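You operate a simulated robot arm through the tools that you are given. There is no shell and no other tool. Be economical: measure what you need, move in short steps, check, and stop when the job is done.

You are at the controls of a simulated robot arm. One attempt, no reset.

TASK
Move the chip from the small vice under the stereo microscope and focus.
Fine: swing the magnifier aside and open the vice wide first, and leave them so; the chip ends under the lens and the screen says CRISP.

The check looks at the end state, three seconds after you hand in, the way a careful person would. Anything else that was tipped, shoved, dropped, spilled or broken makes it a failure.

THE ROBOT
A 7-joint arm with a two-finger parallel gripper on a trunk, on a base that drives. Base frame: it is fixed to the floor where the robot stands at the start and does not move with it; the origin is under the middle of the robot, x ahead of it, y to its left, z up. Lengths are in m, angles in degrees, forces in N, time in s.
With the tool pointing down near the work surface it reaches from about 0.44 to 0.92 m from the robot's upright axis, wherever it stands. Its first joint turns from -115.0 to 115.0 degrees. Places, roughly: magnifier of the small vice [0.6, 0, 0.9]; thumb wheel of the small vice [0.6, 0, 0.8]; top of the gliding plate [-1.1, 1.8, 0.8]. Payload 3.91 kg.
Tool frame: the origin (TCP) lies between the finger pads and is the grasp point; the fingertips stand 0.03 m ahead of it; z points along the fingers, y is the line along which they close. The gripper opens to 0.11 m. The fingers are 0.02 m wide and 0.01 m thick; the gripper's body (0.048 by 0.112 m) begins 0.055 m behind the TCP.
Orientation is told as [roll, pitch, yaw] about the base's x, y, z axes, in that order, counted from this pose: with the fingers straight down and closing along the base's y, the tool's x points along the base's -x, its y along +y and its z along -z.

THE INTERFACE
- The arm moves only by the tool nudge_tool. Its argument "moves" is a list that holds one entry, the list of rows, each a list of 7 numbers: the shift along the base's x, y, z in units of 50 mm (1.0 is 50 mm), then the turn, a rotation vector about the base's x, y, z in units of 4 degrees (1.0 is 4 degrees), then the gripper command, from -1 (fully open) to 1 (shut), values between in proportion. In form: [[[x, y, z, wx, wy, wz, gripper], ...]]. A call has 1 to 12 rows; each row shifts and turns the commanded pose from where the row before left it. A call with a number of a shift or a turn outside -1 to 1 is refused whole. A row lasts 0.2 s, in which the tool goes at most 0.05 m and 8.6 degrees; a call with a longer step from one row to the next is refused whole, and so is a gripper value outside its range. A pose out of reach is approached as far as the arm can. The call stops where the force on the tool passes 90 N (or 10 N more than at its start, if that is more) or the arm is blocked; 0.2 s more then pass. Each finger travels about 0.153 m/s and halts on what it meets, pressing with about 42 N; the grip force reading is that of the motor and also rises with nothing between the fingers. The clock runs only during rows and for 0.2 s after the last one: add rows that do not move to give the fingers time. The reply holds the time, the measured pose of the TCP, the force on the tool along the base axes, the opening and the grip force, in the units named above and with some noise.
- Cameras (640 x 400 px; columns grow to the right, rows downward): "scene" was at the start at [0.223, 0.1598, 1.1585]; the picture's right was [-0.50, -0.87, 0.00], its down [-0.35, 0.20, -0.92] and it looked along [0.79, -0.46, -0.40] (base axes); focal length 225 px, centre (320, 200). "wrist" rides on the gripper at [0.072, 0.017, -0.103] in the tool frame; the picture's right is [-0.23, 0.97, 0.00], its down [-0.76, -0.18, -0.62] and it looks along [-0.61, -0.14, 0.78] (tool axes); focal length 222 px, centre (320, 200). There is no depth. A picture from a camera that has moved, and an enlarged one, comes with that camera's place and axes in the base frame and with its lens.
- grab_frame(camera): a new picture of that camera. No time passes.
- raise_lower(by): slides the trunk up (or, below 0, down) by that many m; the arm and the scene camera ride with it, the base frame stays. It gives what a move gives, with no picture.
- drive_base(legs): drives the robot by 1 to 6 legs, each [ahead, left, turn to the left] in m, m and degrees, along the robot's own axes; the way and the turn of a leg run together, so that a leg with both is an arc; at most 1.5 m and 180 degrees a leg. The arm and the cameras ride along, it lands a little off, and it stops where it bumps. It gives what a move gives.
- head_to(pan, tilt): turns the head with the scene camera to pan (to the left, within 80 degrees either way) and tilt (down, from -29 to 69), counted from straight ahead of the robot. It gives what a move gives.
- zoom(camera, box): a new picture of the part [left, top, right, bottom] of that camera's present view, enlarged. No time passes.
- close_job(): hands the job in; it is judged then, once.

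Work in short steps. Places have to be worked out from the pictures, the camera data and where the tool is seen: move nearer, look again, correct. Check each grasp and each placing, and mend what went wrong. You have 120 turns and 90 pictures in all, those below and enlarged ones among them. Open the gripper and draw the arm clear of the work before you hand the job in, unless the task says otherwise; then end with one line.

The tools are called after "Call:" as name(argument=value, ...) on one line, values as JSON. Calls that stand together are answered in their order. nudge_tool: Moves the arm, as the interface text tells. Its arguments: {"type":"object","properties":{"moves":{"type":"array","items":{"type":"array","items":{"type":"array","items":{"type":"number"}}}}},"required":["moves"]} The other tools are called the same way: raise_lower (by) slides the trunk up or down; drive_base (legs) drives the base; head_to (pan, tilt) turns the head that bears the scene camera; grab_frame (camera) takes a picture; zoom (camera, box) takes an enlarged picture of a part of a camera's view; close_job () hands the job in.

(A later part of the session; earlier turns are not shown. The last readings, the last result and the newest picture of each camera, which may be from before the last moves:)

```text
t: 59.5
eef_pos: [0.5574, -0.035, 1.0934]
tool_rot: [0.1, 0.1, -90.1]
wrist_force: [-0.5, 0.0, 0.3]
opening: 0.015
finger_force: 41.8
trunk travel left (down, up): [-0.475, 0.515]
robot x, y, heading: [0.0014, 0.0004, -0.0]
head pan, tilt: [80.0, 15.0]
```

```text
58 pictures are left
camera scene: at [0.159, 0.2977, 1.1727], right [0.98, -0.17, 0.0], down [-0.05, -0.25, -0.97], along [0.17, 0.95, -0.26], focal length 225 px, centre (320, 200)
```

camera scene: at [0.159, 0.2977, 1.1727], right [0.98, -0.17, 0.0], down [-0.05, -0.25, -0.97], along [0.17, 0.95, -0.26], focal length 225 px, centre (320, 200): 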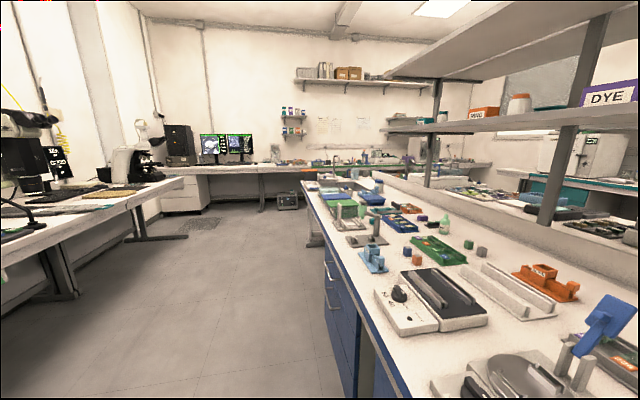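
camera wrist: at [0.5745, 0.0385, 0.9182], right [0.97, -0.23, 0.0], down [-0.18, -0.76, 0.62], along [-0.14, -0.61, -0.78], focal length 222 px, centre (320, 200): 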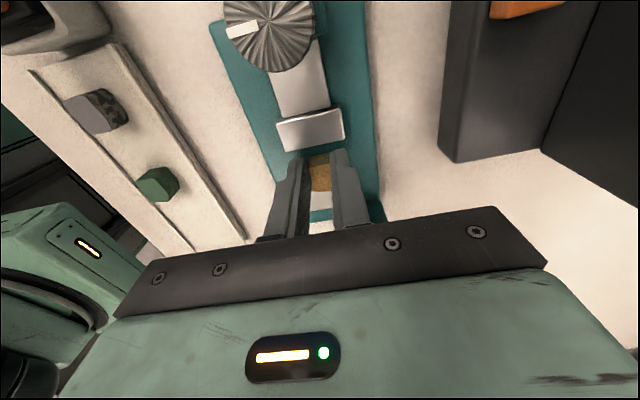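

The left bench front edge is at x≈-0.77, and the microscope is at its near end. I back off, turn left, and drive up the aisle.

Call:
drive_base(legs=[[-0.2, 0, 0], [0, 0, 90], [1.4, 0, 0]])

Call:
head_to(pan=65, tilt=20)

Call:
grab_frame(camera="scene")

```text
t: 71.5
eef_pos: [-0.1473, 1.9597, 1.0932]
tool_rot: [0.0, -0.1, -0.6]
wrist_force: [-0.2, 0.8, -0.2]
opening: 0.0148
finger_force: 42.7
trunk travel left (down, up): [-0.475, 0.515]
robot x, y, heading: [-0.1872, 1.4037, 89.5]
head pan, tilt: [80.0, 15.0]
```

```text
t: 72.2
eef_pos: [-0.1463, 1.9606, 1.0939]
tool_rot: [0.2, 0.0, -0.6]
wrist_force: [-0.3, -0.1, -0.2]
opening: 0.0152
finger_force: 42.4
trunk travel left (down, up): [-0.475, 0.515]
robot x, y, heading: [-0.1872, 1.405, 89.8]
head pan, tilt: [65.0, 20.0]
```

```text
57 pictures are left
camera scene: at [-0.4735, 1.5868, 1.1646], right [0.43, 0.9, 0.0], down [0.31, -0.15, -0.94], along [-0.85, 0.4, -0.34], focal length 225 px, centre (320, 200)
```

scene: 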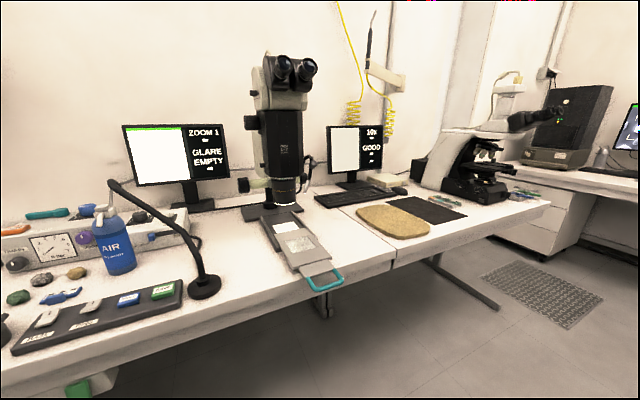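

The microscope has a gliding plate with a teal handle pulled out, and a screen that reads something like "ZOOM 1 / GLARE / EMPTY". I zoom in on the details.

Call:
zoom(camera="scene", box=[100, 110, 260, 210])

Call:
zoom(camera="scene", box=[220, 160, 364, 300])

Call:
zoom(camera="scene", box=[220, 50, 400, 210])

Call:
zoom(camera="scene", box=[0, 190, 220, 360])

```text
4.00 times, centred on (180, 160) of scene
camera zoom: at [-0.4735, 1.5868, 1.1646], right [0.43, 0.9, 0.0], down [0.31, -0.15, -0.94], along [-0.85, 0.4, -0.34], focal length 901 px, centre (880, 360)
```

zoom: 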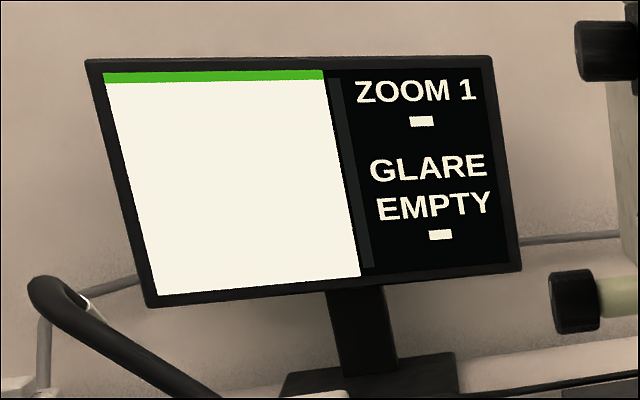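

```text
2.86 times, centred on (292, 230) of scene
camera zoom: at [-0.4735, 1.5868, 1.1646], right [0.43, 0.9, 0.0], down [0.31, -0.15, -0.94], along [-0.85, 0.4, -0.34], focal length 644 px, centre (400, 114)
```

zoom: 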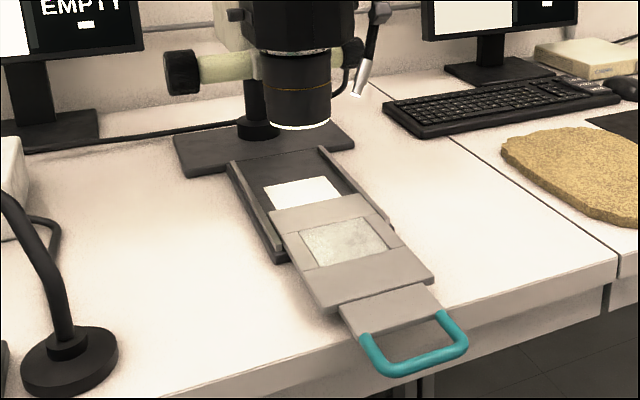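

```text
2.50 times, centred on (310, 130) of scene
camera zoom: at [-0.4735, 1.5868, 1.1646], right [0.43, 0.9, 0.0], down [0.31, -0.15, -0.94], along [-0.85, 0.4, -0.34], focal length 563 px, centre (345, 375)
```

zoom: 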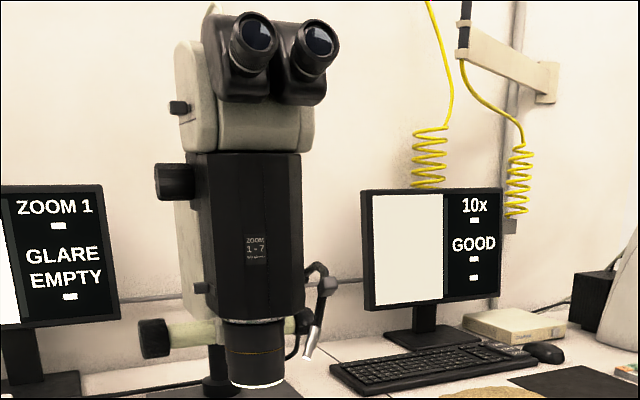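

```text
2.35 times, centred on (110, 275) of scene
camera zoom: at [-0.4735, 1.5868, 1.1646], right [0.43, 0.9, 0.0], down [0.31, -0.15, -0.94], along [-0.85, 0.4, -0.34], focal length 530 px, centre (814, 24)
```

zoom: 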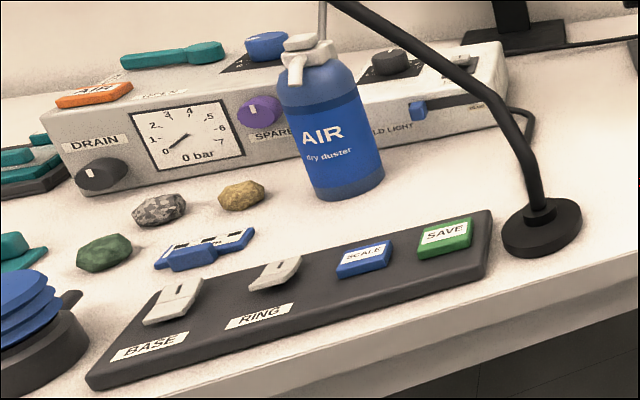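

The plate pad is at about (-1.05,1.795), the handle at x≈-0.88, and the lens at (-1.21,1.795,0.875), so the plate slides along x. I turn to face the bench, slide over to y≈1.79, and look again before going in.

Call:
drive_base(legs=[[0, 0, 90.3], [0, -0.385, 0]])

Call:
head_to(pan=0, tilt=15)

Call:
grab_frame(camera="scene")

```text
t: 78.4
eef_pos: [-0.737, 1.8219, 1.0925]
tool_rot: [0.1, 0.0, 88.9]
wrist_force: [-0.5, -0.3, 0.1]
opening: 0.015
finger_force: 42.5
trunk travel left (down, up): [-0.475, 0.515]
robot x, y, heading: [-0.1794, 1.7767, 178.9]
head pan, tilt: [65.0, 20.0]
```

```text
t: 79.8
eef_pos: [-0.7384, 1.8218, 1.0925]
tool_rot: [0.0, 0.0, 88.9]
wrist_force: [0.7, 0.0, -0.3]
opening: 0.0148
finger_force: 41.8
trunk travel left (down, up): [-0.475, 0.515]
robot x, y, heading: [-0.182, 1.776, 179.0]
head pan, tilt: [0.0, 15.0]
```

```text
52 pictures are left
camera scene: at [-0.4193, 1.5766, 1.1727], right [0.02, 1.0, 0.0], down [0.26, 0.0, -0.97], along [-0.97, 0.02, -0.26], focal length 225 px, centre (320, 200)
```

scene: 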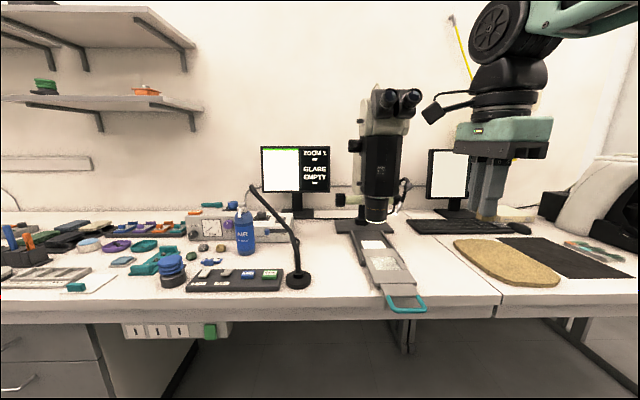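

I rotate the tool so the fingers close along y, which keeps the camera on the robot side, and lower it some before driving in.

Call:
nudge_tool(moves=[[[0, 0, -0.1, 0, 0, 1, 1], [0, 0, -0.1, 0, 0, 1, 1], [0, 0, -0.1, 0, 0, 1, 1], [0, 0, -0.1, 0, 0, 1, 1], [0, 0, -0.1, 0, 0, 1, 1], [0, 0, -0.1, 0, 0, 1, 1], [0, 0, -0.1, 0, 0, 1, 1], [0, 0, -0.1, 0, 0, 1, 1], [0, 0, -0.1, 0, 0, 1, 1], [0, 0, -0.1, 0, 0, 1, 1], [0, 0, -0.1, 0, 0, 1, 1], [0, 0, -0.1, 0, 0, 1, 1]]])

Call:
nudge_tool(moves=[[[0, 0, -0.1, 0, 0, 1, 1], [0, 0, -0.1, 0, 0, 1, 1], [0, 0, -0.1, 0, 0, 1, 1], [0, 0, -0.1, 0, 0, 1, 1], [0, 0, -0.1, 0, 0, 1, 1], [0, 0, -0.1, 0, 0, 1, 1], [0, 0, -0.1, 0, 0, 1, 1], [0, 0, -0.1, 0, 0, 1, 1], [0, 0, -0.1, 0, 0, 1, 1], [0, 0, -0.1, 0, 0, 1, 1], [0, 0, -0.1, 0, 0, 0.8, 1]]])

Call:
drive_base(legs=[[0.23, 0, 1]])

Call:
grab_frame(camera="scene")

Call:
grab_frame(camera="wrist")

```text
t: 82.4
eef_pos: [-0.7378, 1.8222, 1.0348]
tool_rot: [0.1, 0.0, 137.0]
wrist_force: [-0.5, -0.3, -0.2]
opening: 0.0149
finger_force: 41.9
trunk travel left (down, up): [-0.475, 0.515]
robot x, y, heading: [-0.1784, 1.7783, 179.0]
head pan, tilt: [0.0, 15.0]
```

```text
t: 84.8
eef_pos: [-0.7382, 1.8206, 0.9789]
tool_rot: [0.1, 0.1, -179.8]
wrist_force: [0.5, -0.7, 0.2]
opening: 0.0149
finger_force: 41.6
trunk travel left (down, up): [-0.475, 0.515]
robot x, y, heading: [-0.1796, 1.7765, 179.2]
head pan, tilt: [0.0, 15.0]
```

```text
t: 86.5
eef_pos: [-0.9708, 1.8125, 0.9798]
tool_rot: [0.1, 0.0, -178.8]
wrist_force: [-0.8, 0.2, -0.4]
opening: 0.015
finger_force: 41.7
trunk travel left (down, up): [-0.475, 0.515]
robot x, y, heading: [-0.4162, 1.7788, -179.9]
head pan, tilt: [0.0, 15.0]
```

```text
51 pictures are left
camera scene: at [-0.6473, 1.5739, 1.1727], right [0.0, 1.0, 0.0], down [0.26, 0.0, -0.97], along [-0.97, 0.0, -0.26], focal length 225 px, centre (320, 200)
```

scene: 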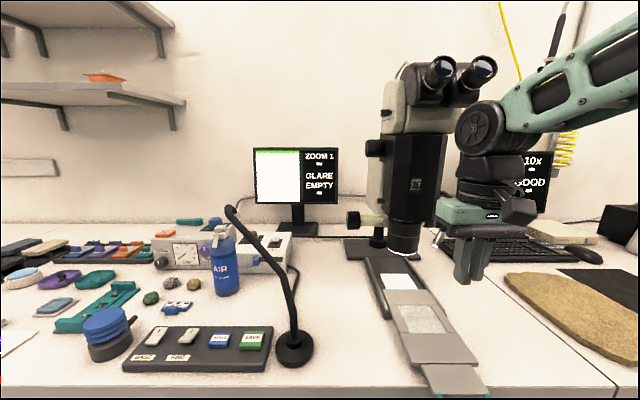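

```text
50 pictures are left
camera wrist: at [-0.8979, 1.7979, 1.0834], right [-0.21, -0.98, 0.0], down [-0.76, 0.16, 0.62], along [-0.61, 0.13, -0.78], focal length 222 px, centre (320, 200)
```

wrist: 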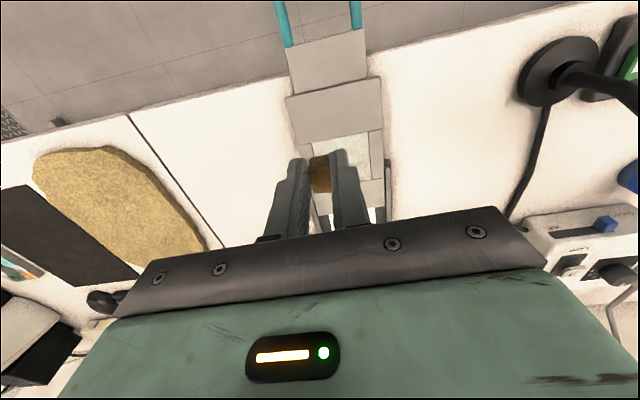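

I refine the pad location with a zoom from both cameras.

Call:
zoom(camera="scene", box=[350, 230, 490, 370])

Call:
zoom(camera="wrist", box=[260, 60, 420, 240])

```text
2.86 times, centred on (420, 300) of scene
camera zoom: at [-0.6473, 1.5739, 1.1727], right [0.0, 1.0, 0.0], down [0.26, 0.0, -0.97], along [-0.97, 0.0, -0.26], focal length 644 px, centre (34, -86)
```

zoom: 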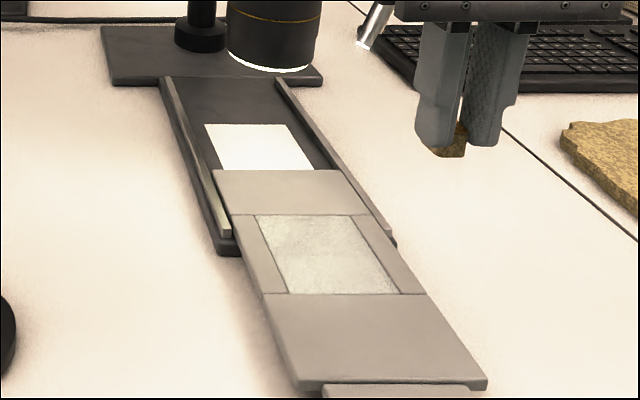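

```text
2.22 times, centred on (340, 150) of wrist
camera zoom: at [-0.8979, 1.7979, 1.0834], right [-0.21, -0.98, 0.0], down [-0.76, 0.16, 0.62], along [-0.61, 0.13, -0.78], focal length 494 px, centre (276, 311)
```

zoom: 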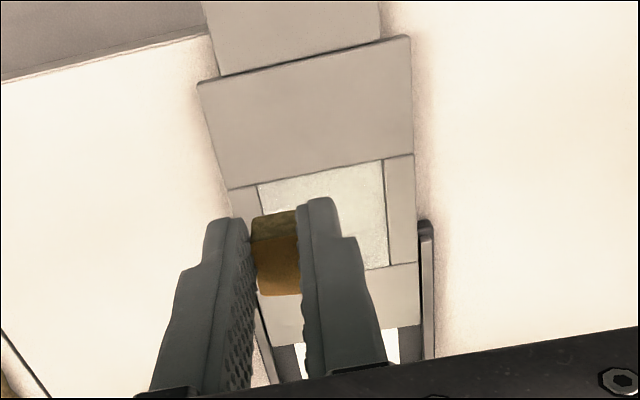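

Pad centre is about (-1.06,1.797) with z≈0.79. I move above it, with the tips still a few cm up, and check.

Call:
nudge_tool(moves=[[[-0.42, -0.08, -0.3, 0, 0, 0, 1], [-0.42, -0.08, -0.3, 0, 0, 0, 1], [-0.42, -0.08, -0.4, 0, 0, 0, 1], [-0.42, -0.07, -0.5, 0, 0, 0, 1], [0, 0, -0.5, 0, 0, 0, 1], [0, 0, -0.4, 0, 0, 0, 1]]])

Call:
grab_frame(camera="scene")

Call:
zoom(camera="wrist", box=[240, 60, 400, 200])

```text
t: 87.9
eef_pos: [-1.054, 1.7956, 0.8599]
tool_rot: [0.1, -0.1, -178.8]
wrist_force: [-0.3, -0.3, -0.2]
opening: 0.0147
finger_force: 42.2
trunk travel left (down, up): [-0.475, 0.515]
robot x, y, heading: [-0.41, 1.7841, -180.0]
head pan, tilt: [0.0, 15.0]
```

```text
47 pictures are left
camera scene: at [-0.6472, 1.5739, 1.1727], right [0.0, 1.0, 0.0], down [0.26, 0.0, -0.97], along [-0.97, 0.0, -0.26], focal length 225 px, centre (320, 200)
```

scene: 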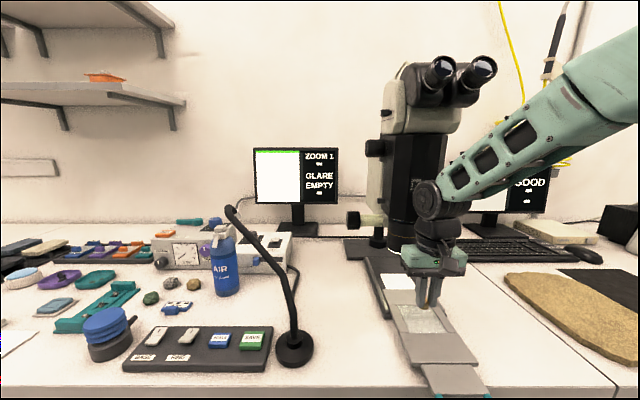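

```text
2.86 times, centred on (320, 130) of wrist
camera zoom: at [-0.9799, 1.7817, 0.9639], right [-0.21, -0.98, 0.0], down [-0.76, 0.16, 0.62], along [-0.61, 0.13, -0.78], focal length 635 px, centre (320, 400)
```

zoom: 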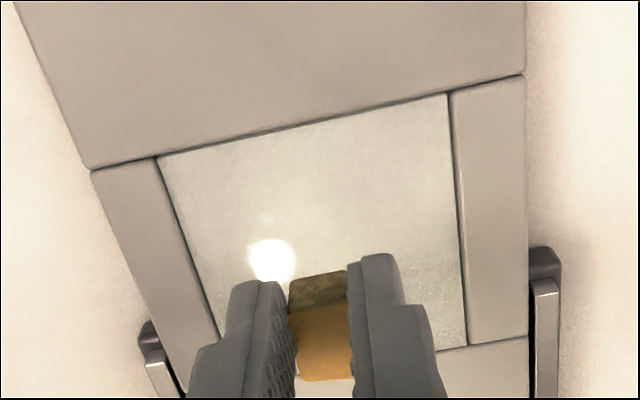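

The pad centre refines to (-1.065,1.797). I trim x by -6 mm and lower gently until contact.

Call:
nudge_tool(moves=[[[-0.12, 0.03, -0.3, 0, 0, 0, 1], [0, 0, -0.2, 0, 0, 0, 1], [0, 0, -0.06, 0, 0, 0, 1], [0, 0, -0.06, 0, 0, 0, 1]]])

Call:
zoom(camera="scene", box=[370, 240, 470, 340])

```text
t: 88.9
eef_pos: [-1.0593, 1.7985, 0.8289]
tool_rot: [0.1, 0.0, -178.8]
wrist_force: [0.9, -0.3, -0.5]
opening: 0.0149
finger_force: 42.1
trunk travel left (down, up): [-0.475, 0.515]
robot x, y, heading: [-0.4159, 1.7786, -179.8]
head pan, tilt: [0.0, 15.0]
```

```text
4.00 times, centred on (420, 290) of scene
camera zoom: at [-0.6473, 1.5739, 1.1727], right [0.0, 1.0, 0.0], down [0.26, 0.0, -0.97], along [-0.97, 0.0, -0.26], focal length 901 px, centre (-80, -160)
```

zoom: 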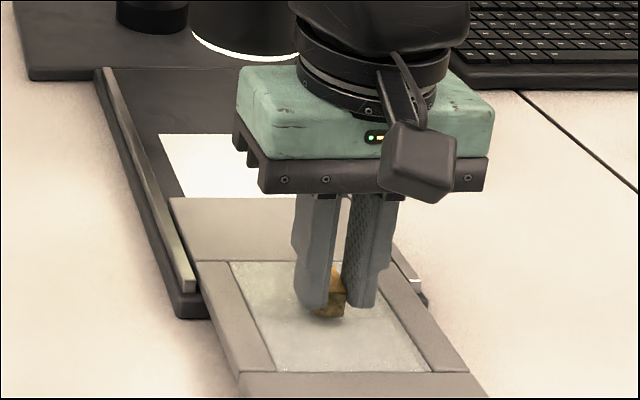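

Nearly down, no contact yet. I continue in 1.5 mm steps.

Call:
nudge_tool(moves=[[[0, 0, -0.03, 0, 0, 0, 1], [0, 0, -0.03, 0, 0, 0, 1], [0, 0, -0.03, 0, 0, 0, 1]]])

Call:
nudge_tool(moves=[[[0, 0, -0.03, 0, 0, 0, 1], [0, 0, -0.03, 0, 0, 0, 1]]])

Call:
zoom(camera="scene", box=[370, 240, 470, 340])

```text
t: 89.7
eef_pos: [-1.0607, 1.7981, 0.8261]
tool_rot: [0.1, -0.3, -178.8]
wrist_force: [-0.3, 2.8, 28.0]
opening: 0.0147
finger_force: 42.4
trunk travel left (down, up): [-0.475, 0.515]
robot x, y, heading: [-0.4151, 1.7777, -180.1]
head pan, tilt: [0.0, 15.0]
```

```text
t: 90.3
eef_pos: [-1.0609, 1.7996, 0.8219]
tool_rot: [0.1, -0.3, -178.8]
wrist_force: [-1.0, 1.1, 35.2]
opening: 0.0151
finger_force: 41.7
trunk travel left (down, up): [-0.475, 0.515]
robot x, y, heading: [-0.4115, 1.7772, -179.7]
head pan, tilt: [0.0, 15.0]
```

```text
4.00 times, centred on (420, 290) of scene
camera zoom: at [-0.6463, 1.5739, 1.1731], right [0.0, 1.0, 0.0], down [0.26, 0.0, -0.97], along [-0.97, 0.0, -0.26], focal length 901 px, centre (-80, -160)
```

zoom: 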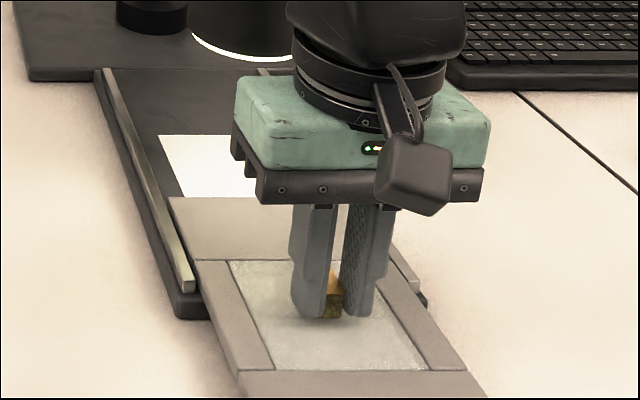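

Contact at 35 N: the chip is seated on the glass. I ease up slightly, open, and lift.

Call:
nudge_tool(moves=[[[0, 0, 0.06, 0, 0, 0, 1], [0, 0, 0, 0, 0, 0, 0.5], [0, 0, 0, 0, 0, 0, 0.3], [0, 0, 0, 0, 0, 0, 0.2], [0, 0, 0.4, 0, 0, 0, 0.2], [0.2, 0, 0.8, 0, 0, 0, 0.2], [0.8, 0, 0.5, 0, 0, 0, 0.2], [0.9, 0, 0, 0, 0, 0, 1], [0.9, 0, 0, 0, 0, 0, 1], [0, 0, 0, 0, 0, 0, 1]]])

Call:
grab_frame(camera="scene")

Call:
zoom(camera="scene", box=[360, 220, 500, 400])

```text
t: 92.5
eef_pos: [-0.9201, 1.7977, 0.9083]
tool_rot: [0.1, 0.0, -178.8]
wrist_force: [0.0, -0.9, -0.1]
opening: 0.0001
finger_force: 37.7
trunk travel left (down, up): [-0.475, 0.515]
robot x, y, heading: [-0.4122, 1.775, -179.8]
head pan, tilt: [0.0, 15.0]
```

```text
43 pictures are left
camera scene: at [-0.6474, 1.5739, 1.1727], right [0.0, 1.0, 0.0], down [0.26, 0.0, -0.97], along [-0.97, 0.0, -0.26], focal length 225 px, centre (320, 200)
```

scene: 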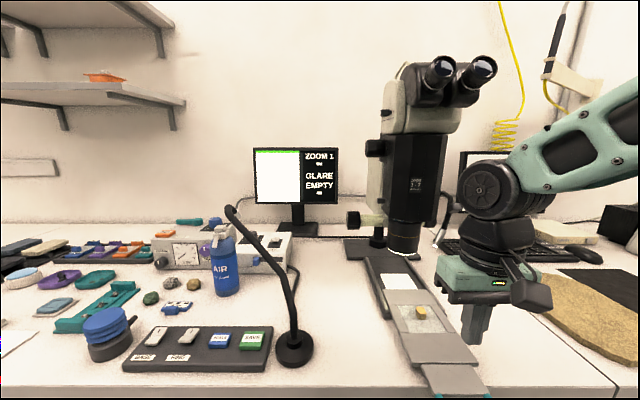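

```text
2.22 times, centred on (430, 310) of scene
camera zoom: at [-0.6474, 1.5739, 1.1727], right [0.0, 1.0, 0.0], down [0.26, 0.0, -0.97], along [-0.97, 0.0, -0.26], focal length 501 px, centre (76, -44)
```

zoom: 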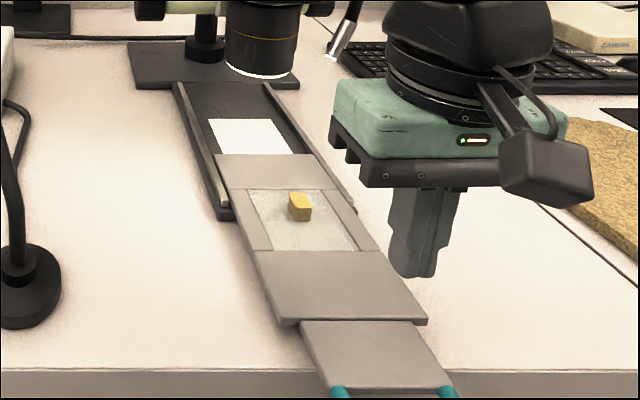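

The chip sits at the pad centre. I now examine the handle with the wrist camera before pushing.

Call:
grab_frame(camera="wrist")

Call:
head_to(pan=10, tilt=40)

Call:
grab_frame(camera="scene")

```text
41 pictures are left
camera wrist: at [-0.8466, 1.7826, 1.0125], right [-0.21, -0.98, 0.0], down [-0.77, 0.16, 0.62], along [-0.61, 0.13, -0.78], focal length 222 px, centre (320, 200)
```

wrist: 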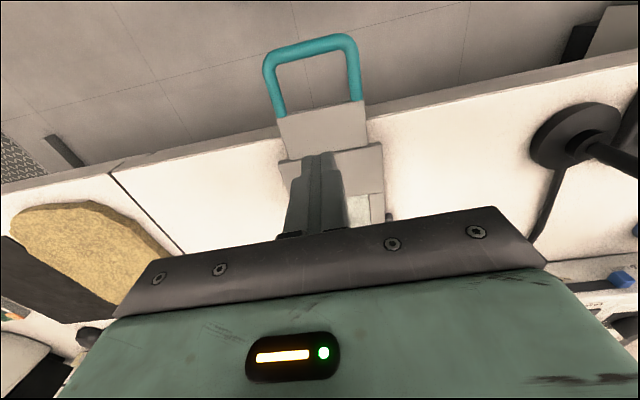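

```text
t: 93.4
eef_pos: [-0.9197, 1.7968, 0.9075]
tool_rot: [0.0, 0.0, -178.8]
wrist_force: [0.0, 0.3, -0.4]
opening: 0.0002
finger_force: 37.3
trunk travel left (down, up): [-0.475, 0.515]
robot x, y, heading: [-0.413, 1.7791, -179.8]
head pan, tilt: [10.0, 40.0]
```

```text
40 pictures are left
camera scene: at [-0.6376, 1.5592, 1.1332], right [-0.18, 0.98, 0.0], down [0.63, 0.11, -0.77], along [-0.75, -0.13, -0.64], focal length 225 px, centre (320, 200)
```

scene: 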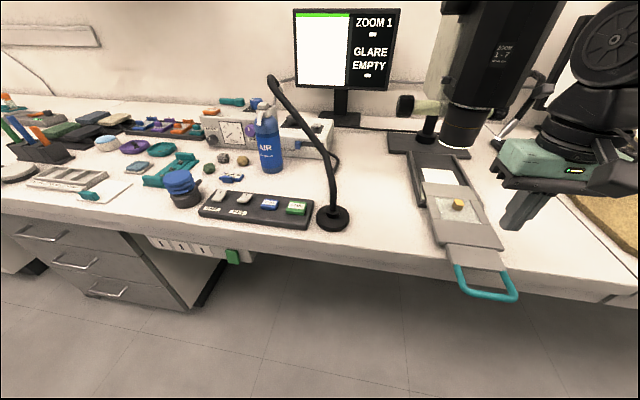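

Tab front edge is at x≈-0.911 and the bar at -0.86, so I drop the closed fingers inside the loop at x=-0.889 and push on the tab edge.

Call:
nudge_tool(moves=[[[0.6, -0.05, 0, 0, 0, 0, 1], [0, 0, -0.7, 0, 0, 0, 1], [0, 0, -0.7, 0, 0, 0, 1], [0, 0, -0.4, 0, 0, 0, 1], [0, 0, -0.26, 0, 0, 0, 1]]])

Call:
zoom(camera="scene", box=[380, 160, 580, 310])

```text
t: 94.6
eef_pos: [-0.8906, 1.7956, 0.8043]
tool_rot: [0.1, -0.1, -178.9]
wrist_force: [-0.5, 0.2, 0.1]
opening: 0.0
finger_force: 38.0
trunk travel left (down, up): [-0.475, 0.515]
robot x, y, heading: [-0.4136, 1.7812, -180.0]
head pan, tilt: [10.0, 40.0]
```

```text
2.67 times, centred on (480, 235) of scene
camera zoom: at [-0.6375, 1.5592, 1.1332], right [-0.18, 0.98, 0.0], down [0.63, 0.11, -0.77], along [-0.75, -0.13, -0.64], focal length 601 px, centre (-107, 107)
```

zoom: 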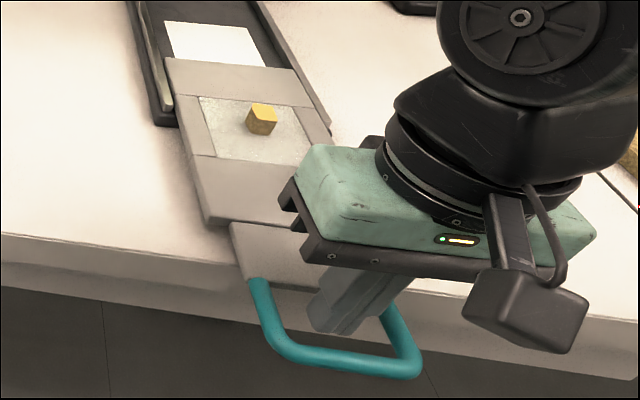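

The fingers are in the loop. I push slowly toward the scope.

Call:
nudge_tool(moves=[[[-0.15, 0, 0, 0, 0, 0, 1], [-0.15, 0, 0, 0, 0, 0, 1], [-0.15, 0, 0, 0, 0, 0, 1], [-0.15, 0, 0, 0, 0, 0, 1], [-0.15, 0, 0, 0, 0, 0, 1], [-0.15, 0, 0, 0, 0, 0, 1], [-0.15, 0, 0, 0, 0, 0, 1], [-0.15, 0, 0, 0, 0, 0, 1]]])

Call:
zoom(camera="scene", box=[380, 110, 580, 260])

```text
t: 96.4
eef_pos: [-0.9508, 1.7968, 0.8066]
tool_rot: [0.2, 0.0, -178.8]
wrist_force: [0.6, 0.2, -0.1]
opening: 0.0
finger_force: 37.5
trunk travel left (down, up): [-0.475, 0.515]
robot x, y, heading: [-0.4113, 1.7748, -179.9]
head pan, tilt: [10.0, 40.0]
```

```text
2.67 times, centred on (480, 185) of scene
camera zoom: at [-0.6376, 1.5591, 1.1331], right [-0.18, 0.98, 0.0], down [0.63, 0.11, -0.77], along [-0.75, -0.13, -0.64], focal length 601 px, centre (-107, 240)
```

zoom: 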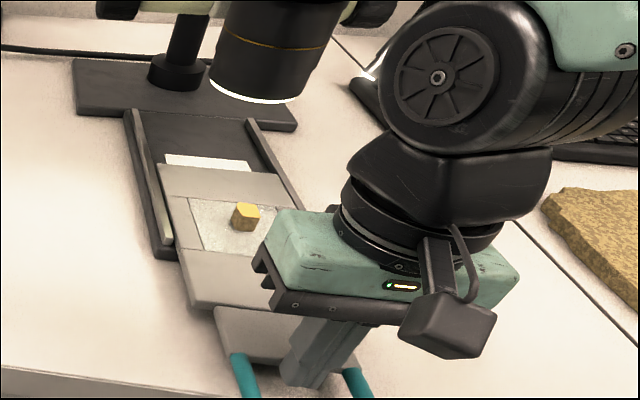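

It slides freely with the chip riding along. Continuing.

Call:
nudge_tool(moves=[[[-0.15, 0, 0, 0, 0, 0, 1], [-0.15, 0, 0, 0, 0, 0, 1], [-0.15, 0, 0, 0, 0, 0, 1], [-0.15, 0, 0, 0, 0, 0, 1], [-0.15, 0, 0, 0, 0, 0, 1], [-0.15, 0, 0, 0, 0, 0, 1], [-0.15, 0, 0, 0, 0, 0, 1], [-0.15, 0, 0, 0, 0, 0, 1], [-0.15, 0, 0, 0, 0, 0, 1], [-0.15, 0, 0, 0, 0, 0, 1]]])

Call:
grab_frame(camera="scene")

Call:
zoom(camera="scene", box=[380, 90, 580, 240])

```text
t: 98.6
eef_pos: [-1.0262, 1.7953, 0.8045]
tool_rot: [0.1, -0.1, -178.8]
wrist_force: [1.3, 0.7, 0.3]
opening: 0.0
finger_force: 37.6
trunk travel left (down, up): [-0.475, 0.515]
robot x, y, heading: [-0.4125, 1.7792, -179.7]
head pan, tilt: [10.0, 40.0]
```

```text
37 pictures are left
camera scene: at [-0.6376, 1.5592, 1.1331], right [-0.18, 0.98, 0.0], down [0.63, 0.11, -0.77], along [-0.75, -0.13, -0.64], focal length 225 px, centre (320, 200)
```

scene: 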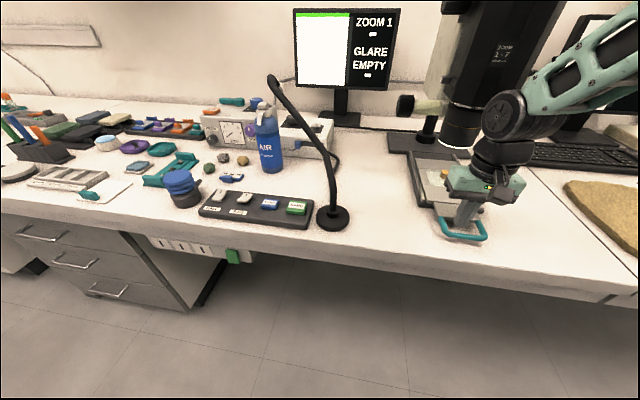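

```text
2.67 times, centred on (480, 165) of scene
camera zoom: at [-0.6376, 1.5592, 1.1331], right [-0.18, 0.98, 0.0], down [0.63, 0.11, -0.77], along [-0.75, -0.13, -0.64], focal length 601 px, centre (-107, 293)
```

zoom: 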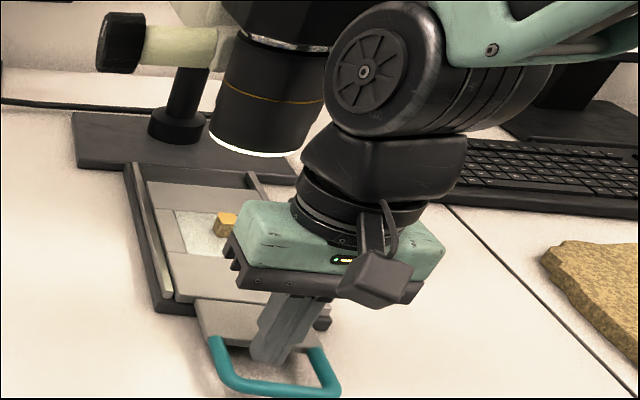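

Screen still says EMPTY, so there's more travel to go. I push a few cm more and watch for the stop.

Call:
nudge_tool(moves=[[[-0.12, 0, 0, 0, 0, 0, 1], [-0.12, 0, 0, 0, 0, 0, 1], [-0.12, 0, 0, 0, 0, 0, 1], [-0.12, 0, 0, 0, 0, 0, 1]]])

Call:
grab_frame(camera="scene")

```text
t: 99.6
eef_pos: [-1.0503, 1.7961, 0.8051]
tool_rot: [0.1, -0.1, -178.7]
wrist_force: [1.5, -0.3, -0.3]
opening: 0.0002
finger_force: 37.9
trunk travel left (down, up): [-0.475, 0.515]
robot x, y, heading: [-0.4082, 1.7839, -179.8]
head pan, tilt: [10.0, 40.0]
```

```text
35 pictures are left
camera scene: at [-0.6376, 1.5592, 1.1331], right [-0.18, 0.98, 0.0], down [0.63, 0.11, -0.77], along [-0.75, -0.13, -0.64], focal length 225 px, centre (320, 200)
```

scene: 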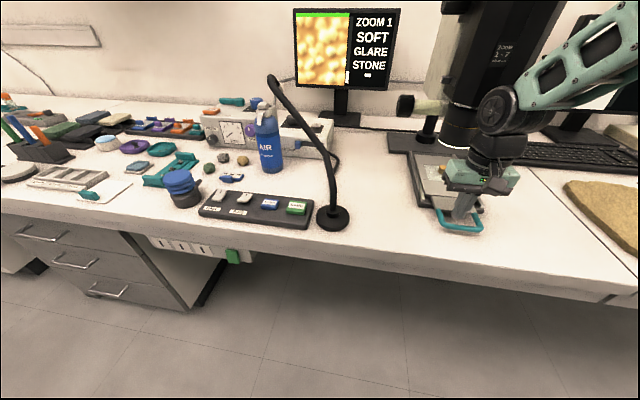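

The screen now shows the stone chip: ZOOM 1, SOFT, GLARE, STONE. I nudge on in small steps toward the stop.

Call:
nudge_tool(moves=[[[-0.08, 0, 0, 0, 0, 0, 1], [-0.08, 0, 0, 0, 0, 0, 1], [-0.08, 0, 0, 0, 0, 0, 1]]])

Call:
zoom(camera="scene", box=[280, 0, 560, 240])

```text
t: 100.4
eef_pos: [-1.0625, 1.7964, 0.8053]
tool_rot: [0.1, -0.1, -178.9]
wrist_force: [1.2, 0.1, 0.3]
opening: 0.0001
finger_force: 37.3
trunk travel left (down, up): [-0.475, 0.515]
robot x, y, heading: [-0.4105, 1.7763, -180.0]
head pan, tilt: [10.0, 40.0]
```

```text
1.67 times, centred on (420, 120) of scene
camera zoom: at [-0.6376, 1.5592, 1.1331], right [-0.18, 0.98, 0.0], down [0.63, 0.11, -0.77], along [-0.75, -0.13, -0.64], focal length 376 px, centre (153, 333)
```

zoom: 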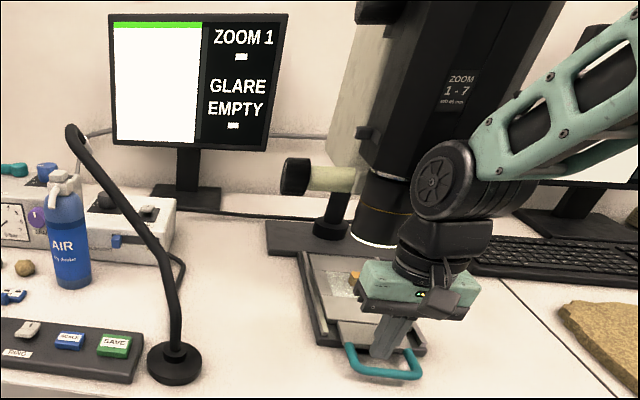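

It overshot: the field of view is narrow and the chip has passed it. I pull back using the handle bar, in small steps.

Call:
nudge_tool(moves=[[[0.15, 0, 0, 0, 0, 0, 1], [0.15, 0, 0, 0, 0, 0, 1], [0.15, 0, 0, 0, 0, 0, 1], [0.1, 0, 0, 0, 0, 0, 1], [0.06, 0, 0, 0, 0, 0, 1]]])

Call:
zoom(camera="scene", box=[280, 0, 560, 240])

```text
t: 101.6
eef_pos: [-1.0308, 1.7953, 0.8051]
tool_rot: [0.1, -0.1, -178.8]
wrist_force: [-1.1, -1.4, -0.6]
opening: 0.0
finger_force: 38.1
trunk travel left (down, up): [-0.475, 0.515]
robot x, y, heading: [-0.4148, 1.7821, -180.0]
head pan, tilt: [10.0, 40.0]
```

```text
1.67 times, centred on (420, 120) of scene
camera zoom: at [-0.6377, 1.5592, 1.1331], right [-0.18, 0.98, 0.0], down [0.63, 0.11, -0.77], along [-0.75, -0.13, -0.64], focal length 376 px, centre (153, 333)
```

zoom: 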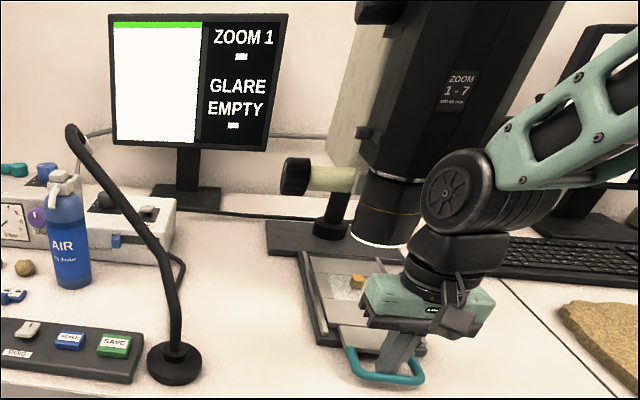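

The chip is moving back toward the lens axis. Another 4 mm.

Call:
nudge_tool(moves=[[[0.04, 0, 0, 0, 0, 0, 1], [0.04, 0, 0, 0, 0, 0, 1]]])

Call:
zoom(camera="scene", box=[280, 0, 560, 240])

```text
t: 102.2
eef_pos: [-1.0282, 1.7958, 0.8051]
tool_rot: [0.1, -0.1, -178.8]
wrist_force: [-1.3, -0.5, -0.2]
opening: 0.0
finger_force: 37.7
trunk travel left (down, up): [-0.475, 0.515]
robot x, y, heading: [-0.4114, 1.7811, -179.7]
head pan, tilt: [10.0, 40.0]
```

```text
1.67 times, centred on (420, 120) of scene
camera zoom: at [-0.6376, 1.5591, 1.1331], right [-0.18, 0.98, 0.0], down [0.63, 0.11, -0.77], along [-0.75, -0.13, -0.64], focal length 376 px, centre (153, 333)
```

zoom: 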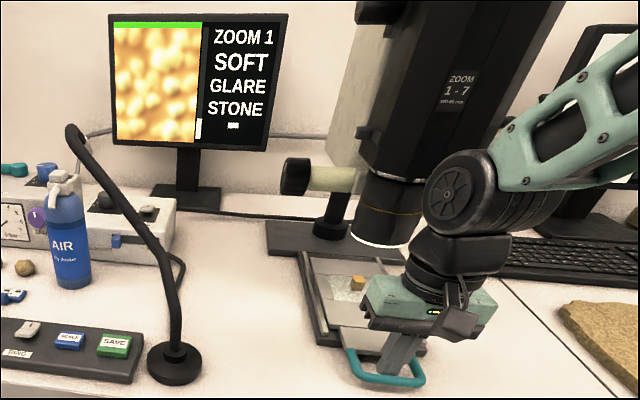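

Back in view (STONE). I pull another 6 mm to centre it in the field.

Call:
nudge_tool(moves=[[[0.06, 0, 0, 0, 0, 0, 1], [0.06, 0, 0, 0, 0, 0, 1]]])

Call:
zoom(camera="scene", box=[280, 0, 560, 240])

```text
t: 102.8
eef_pos: [-1.022, 1.7965, 0.8039]
tool_rot: [0.1, 0.1, -178.8]
wrist_force: [-0.7, 0.8, -0.4]
opening: 0.0004
finger_force: 37.5
trunk travel left (down, up): [-0.475, 0.515]
robot x, y, heading: [-0.4119, 1.7783, -179.9]
head pan, tilt: [10.0, 40.0]
```

```text
1.67 times, centred on (420, 120) of scene
camera zoom: at [-0.6377, 1.5592, 1.1331], right [-0.18, 0.98, 0.0], down [0.63, 0.11, -0.77], along [-0.75, -0.13, -0.64], focal length 376 px, centre (153, 333)
```

zoom: 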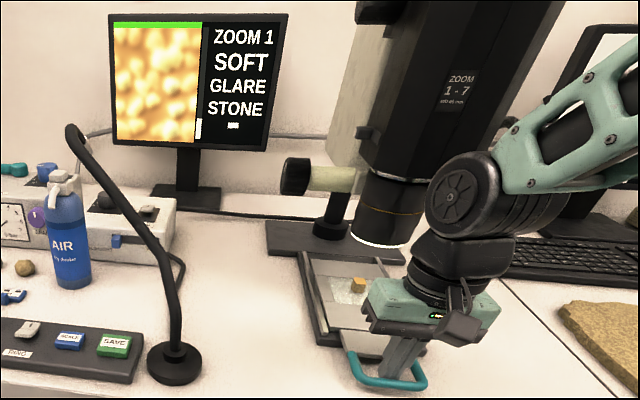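

The chip sits in view with the finger mid-window. I move the finger off the bar, lift out of the loop and back away without touching the plate.

Call:
nudge_tool(moves=[[[-0.16, 0, 0, 0, 0, 0, 1], [0, 0, 0.3, 0, 0, 0, 1], [0, 0, 0.7, 0, 0, 0, 1], [0, 0, 0.8, 0, 0, 0, 1], [0.8, -0.2, 0.2, 0, 0, 0, 1], [0.8, -0.2, 0.2, 0, 0, 0, 1], [0.8, -0.3, 0.3, 0, 0, 0, 1], [0.7, -0.3, 0.5, 0, 0, 0, 1], [0, -0.6, 0.7, 0, 0, 0, 0], [0, -0.6, 0.7, 0, 0, 0, -1], [0, -0.6, 0, 0, 0, 0, -1]]])

Call:
head_to(pan=-10, tilt=20)

Call:
grab_frame(camera="scene")

Call:
zoom(camera="scene", box=[180, 80, 400, 260])

```text
t: 105.2
eef_pos: [-0.872, 1.6589, 1.0259]
tool_rot: [0.2, 0.0, -178.8]
wrist_force: [-0.1, 0.8, -1.0]
opening: 0.1098
finger_force: 0.2
trunk travel left (down, up): [-0.475, 0.515]
robot x, y, heading: [-0.4097, 1.7804, -179.7]
head pan, tilt: [10.0, 40.0]
```

```text
t: 106.1
eef_pos: [-0.8716, 1.6583, 1.0244]
tool_rot: [0.1, 0.0, -178.9]
wrist_force: [-0.5, 0.3, 0.2]
opening: 0.11
finger_force: 0.0
trunk travel left (down, up): [-0.475, 0.515]
robot x, y, heading: [-0.4143, 1.7781, -179.7]
head pan, tilt: [-10.0, 20.0]
```

```text
30 pictures are left
camera scene: at [-0.6456, 1.59, 1.1645], right [0.17, 0.99, 0.0], down [0.34, -0.06, -0.94], along [-0.93, 0.16, -0.34], focal length 225 px, centre (320, 200)
```

scene: 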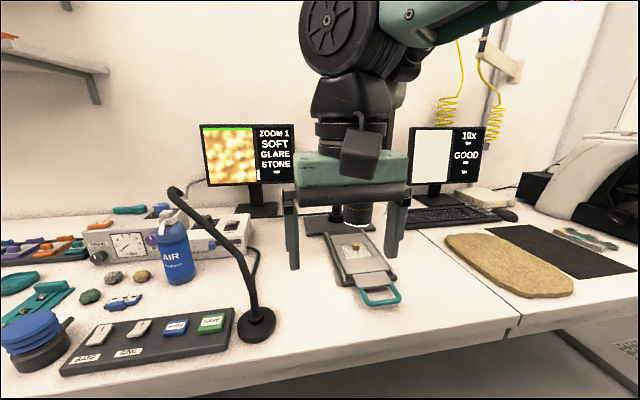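

```text
2.22 times, centred on (290, 170) of scene
camera zoom: at [-0.6456, 1.59, 1.1645], right [0.17, 0.99, 0.0], down [0.34, -0.06, -0.94], along [-0.93, 0.16, -0.34], focal length 501 px, centre (387, 267)
```

zoom: 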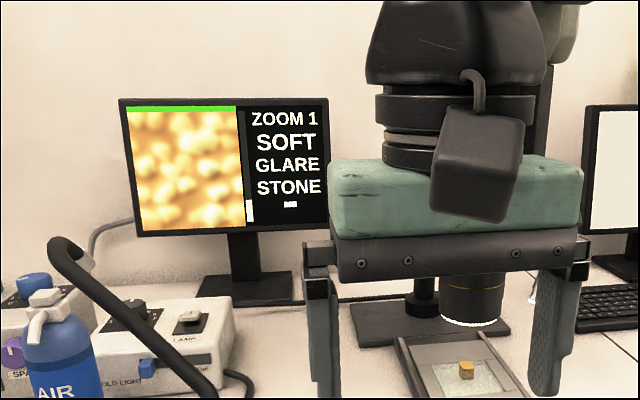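

The chip still reads STONE and SOFT. The focus knob (axis along y) is at about (-1.238,1.665,0.955). I yaw the tool to close in the x-z plane, then pitch it forward and straddle the knob from the robot side.

Call:
nudge_tool(moves=[[[0, 0, 0, 0, 0, -1, -1], [0, 0, 0, 0, 0, -1, -1], [0, 0, 0, 0, 0, -1, -1], [0, 0, 0, 0, 0, -1, -1], [0, 0, 0, 0, 0, -1, -1], [0, 0, 0, 0, 0, -1, -1], [0, 0, 0, 0, 0, -1, -1], [0, 0, 0, 0, 0, -1, -1], [0, 0, 0, 0, 0, -1, -1], [0, 0, 0, 0, 0, -1, -1], [0, 0, 0, 0, 0, -1, -1], [0, 0, 0, 0, 0, -1, -1]]])

Call:
nudge_tool(moves=[[[0, 0, 0, 0, 0, -1, -0.6], [0, 0, 0, 0, 0, -1, -0.6], [0, 0, 0, 0, 0, -1, -0.6], [0, 0, 0, 0, 0, -1, -0.6], [0, 0, 0, 0, 0, -1, -0.6], [0, 0, 0, 0, 0, -1, -0.6], [0, 0, 0, 0, 0, -1, -0.6], [0, 0, 0, 0, 0, -1, -0.6], [0, 0, 0, 0, 0, -1, -0.6], [0, 0, 0, 0, 0, -1, -0.6], [0, 0, 0, 0, 0, -0.8, -0.6]]])

Call:
nudge_tool(moves=[[[-0.4, 0, 0, 0, 1, 0, -0.6], [-0.4, 0, 0, 0, 1, 0, -0.6], [-0.4, 0, 0, 0, 1, 0, -0.6], [-0.4, 0, 0, 0, 1, 0, -0.6], [-0.4, 0, 0, 0, 1, 0, -0.6], [-0.4, 0, 0, 0, 1, 0, -0.6], [-0.4, 0, 0, 0, 1, 0, -0.6], [-0.4, 0, 0, 0, 1, 0, -0.6], [-0.4, 0, 0, 0, 1, 0, -0.6], [-0.4, 0, 0, 0, 1, 0, -0.6], [-0.4, 0, 0, 0, 1, 0, -0.6], [-0.4, 0, 0, 0, 1, 0, -0.6]]])

Call:
grab_frame(camera="scene")

Call:
grab_frame(camera="wrist")

```text
t: 108.7
eef_pos: [-0.8746, 1.6557, 1.0251]
tool_rot: [0.0, 0.0, 133.0]
wrist_force: [0.3, -0.1, 0.1]
opening: 0.11
finger_force: 0.0
trunk travel left (down, up): [-0.475, 0.515]
robot x, y, heading: [-0.4152, 1.7777, -179.9]
head pan, tilt: [-10.0, 20.0]
```

```text
t: 111.1
eef_pos: [-0.8742, 1.6559, 1.0258]
tool_rot: [0.0, 0.0, 90.0]
wrist_force: [-0.1, 1.3, -0.3]
opening: 0.0881
finger_force: 0.0
trunk travel left (down, up): [-0.475, 0.515]
robot x, y, heading: [-0.4124, 1.7778, -180.1]
head pan, tilt: [-10.0, 20.0]
```

```text
t: 113.7
eef_pos: [-1.1142, 1.6547, 1.0245]
tool_rot: [48.2, 0.0, 90.0]
wrist_force: [-0.7, 0.3, 0.1]
opening: 0.088
finger_force: 0.0
trunk travel left (down, up): [-0.475, 0.515]
robot x, y, heading: [-0.4137, 1.7785, -179.7]
head pan, tilt: [-10.0, 20.0]
```

```text
28 pictures are left
camera scene: at [-0.6455, 1.5901, 1.1646], right [0.17, 0.99, 0.0], down [0.34, -0.06, -0.94], along [-0.93, 0.16, -0.34], focal length 225 px, centre (320, 200)
```

scene: 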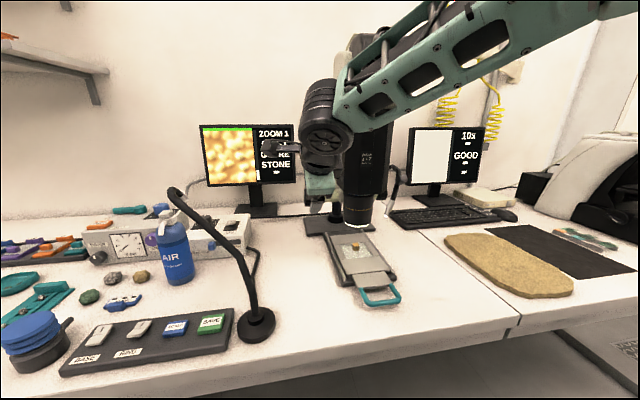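

```text
27 pictures are left
camera wrist: at [-1.0481, 1.5833, 1.1072], right [-0.65, 0.23, 0.73], down [0.58, 0.76, 0.28], along [-0.49, 0.61, -0.63], focal length 222 px, centre (320, 200)
```

wrist: 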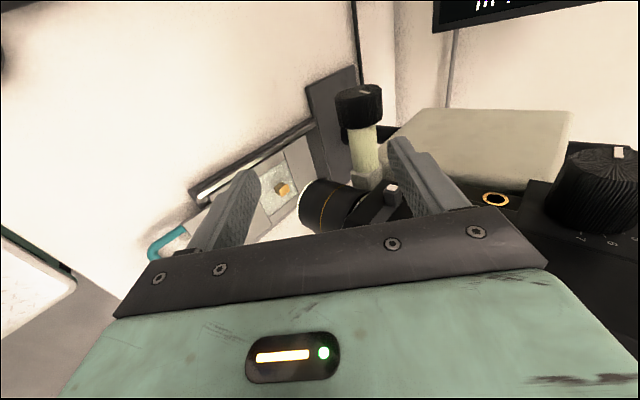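

The wrist camera shows the focus knob clearly: centre about (-1.243,1.663,0.960), diameter 0.046. I centre the opening on it and advance partway.

Call:
nudge_tool(moves=[[[-0.51, 0, 0.57, 0, 0, 0, -0.6], [-0.37, 0, -0.33, 0, 0, 0, -0.6], [-0.37, 0, -0.33, 0, 0, 0, -0.6], [-0.37, 0, -0.33, 0, 0, 0, -0.6]]])

Call:
grab_frame(camera="wrist")

Call:
zoom(camera="scene", box=[240, 70, 420, 240])

```text
t: 114.7
eef_pos: [-1.1959, 1.6578, 1.0047]
tool_rot: [48.0, 0.0, 90.0]
wrist_force: [-1.3, -0.4, -1.0]
opening: 0.0882
finger_force: 0.0
trunk travel left (down, up): [-0.475, 0.515]
robot x, y, heading: [-0.4147, 1.7784, -179.8]
head pan, tilt: [-10.0, 20.0]
```

```text
26 pictures are left
camera wrist: at [-1.1295, 1.5849, 1.0873], right [-0.65, 0.23, 0.72], down [0.58, 0.76, 0.28], along [-0.49, 0.61, -0.63], focal length 222 px, centre (320, 200)
```

wrist: 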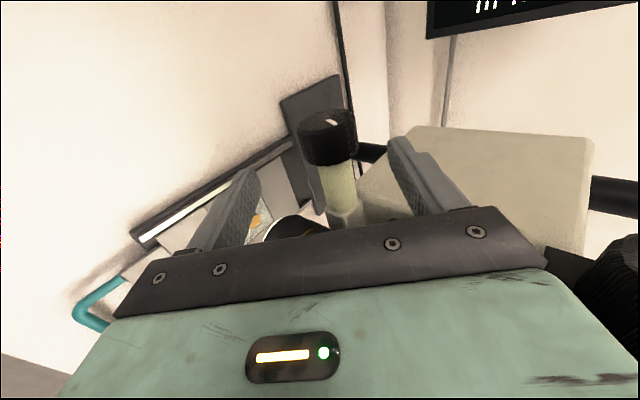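

```text
2.35 times, centred on (330, 155) of scene
camera zoom: at [-0.6455, 1.5901, 1.1646], right [0.17, 0.99, 0.0], down [0.34, -0.06, -0.94], along [-0.93, 0.16, -0.34], focal length 530 px, centre (296, 306)
```

zoom: 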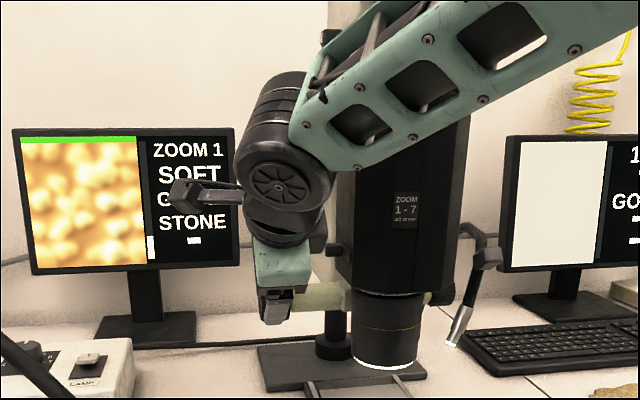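

Aligned: the knob end face is at about (-1.246,1.646,0.963). I advance 65 mm along the tool axis so the fingers straddle the knob.

Call:
nudge_tool(moves=[[[-0.25, 0.04, -0.22, 0, 0, 0, -0.6], [-0.25, 0.04, -0.22, 0, 0, 0, -0.6], [-0.25, 0, -0.22, 0, 0, 0, -0.6], [-0.23, 0, -0.2, 0, 0, 0, -0.6]]])

Call:
grab_frame(camera="wrist")

```text
t: 115.7
eef_pos: [-1.2447, 1.6606, 0.9621]
tool_rot: [48.1, 0.0, 90.0]
wrist_force: [0.1, 0.3, -0.7]
opening: 0.088
finger_force: 0.0
trunk travel left (down, up): [-0.475, 0.515]
robot x, y, heading: [-0.4138, 1.7823, -179.6]
head pan, tilt: [-10.0, 20.0]
```

```text
24 pictures are left
camera wrist: at [-1.179, 1.5883, 1.0452], right [-0.65, 0.23, 0.72], down [0.58, 0.76, 0.28], along [-0.49, 0.61, -0.63], focal length 222 px, centre (320, 200)
```

wrist: 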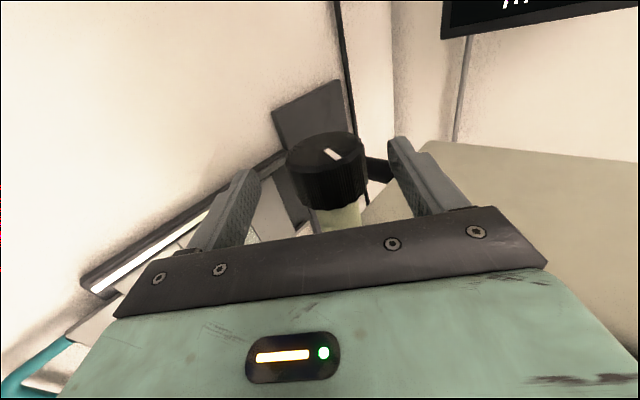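

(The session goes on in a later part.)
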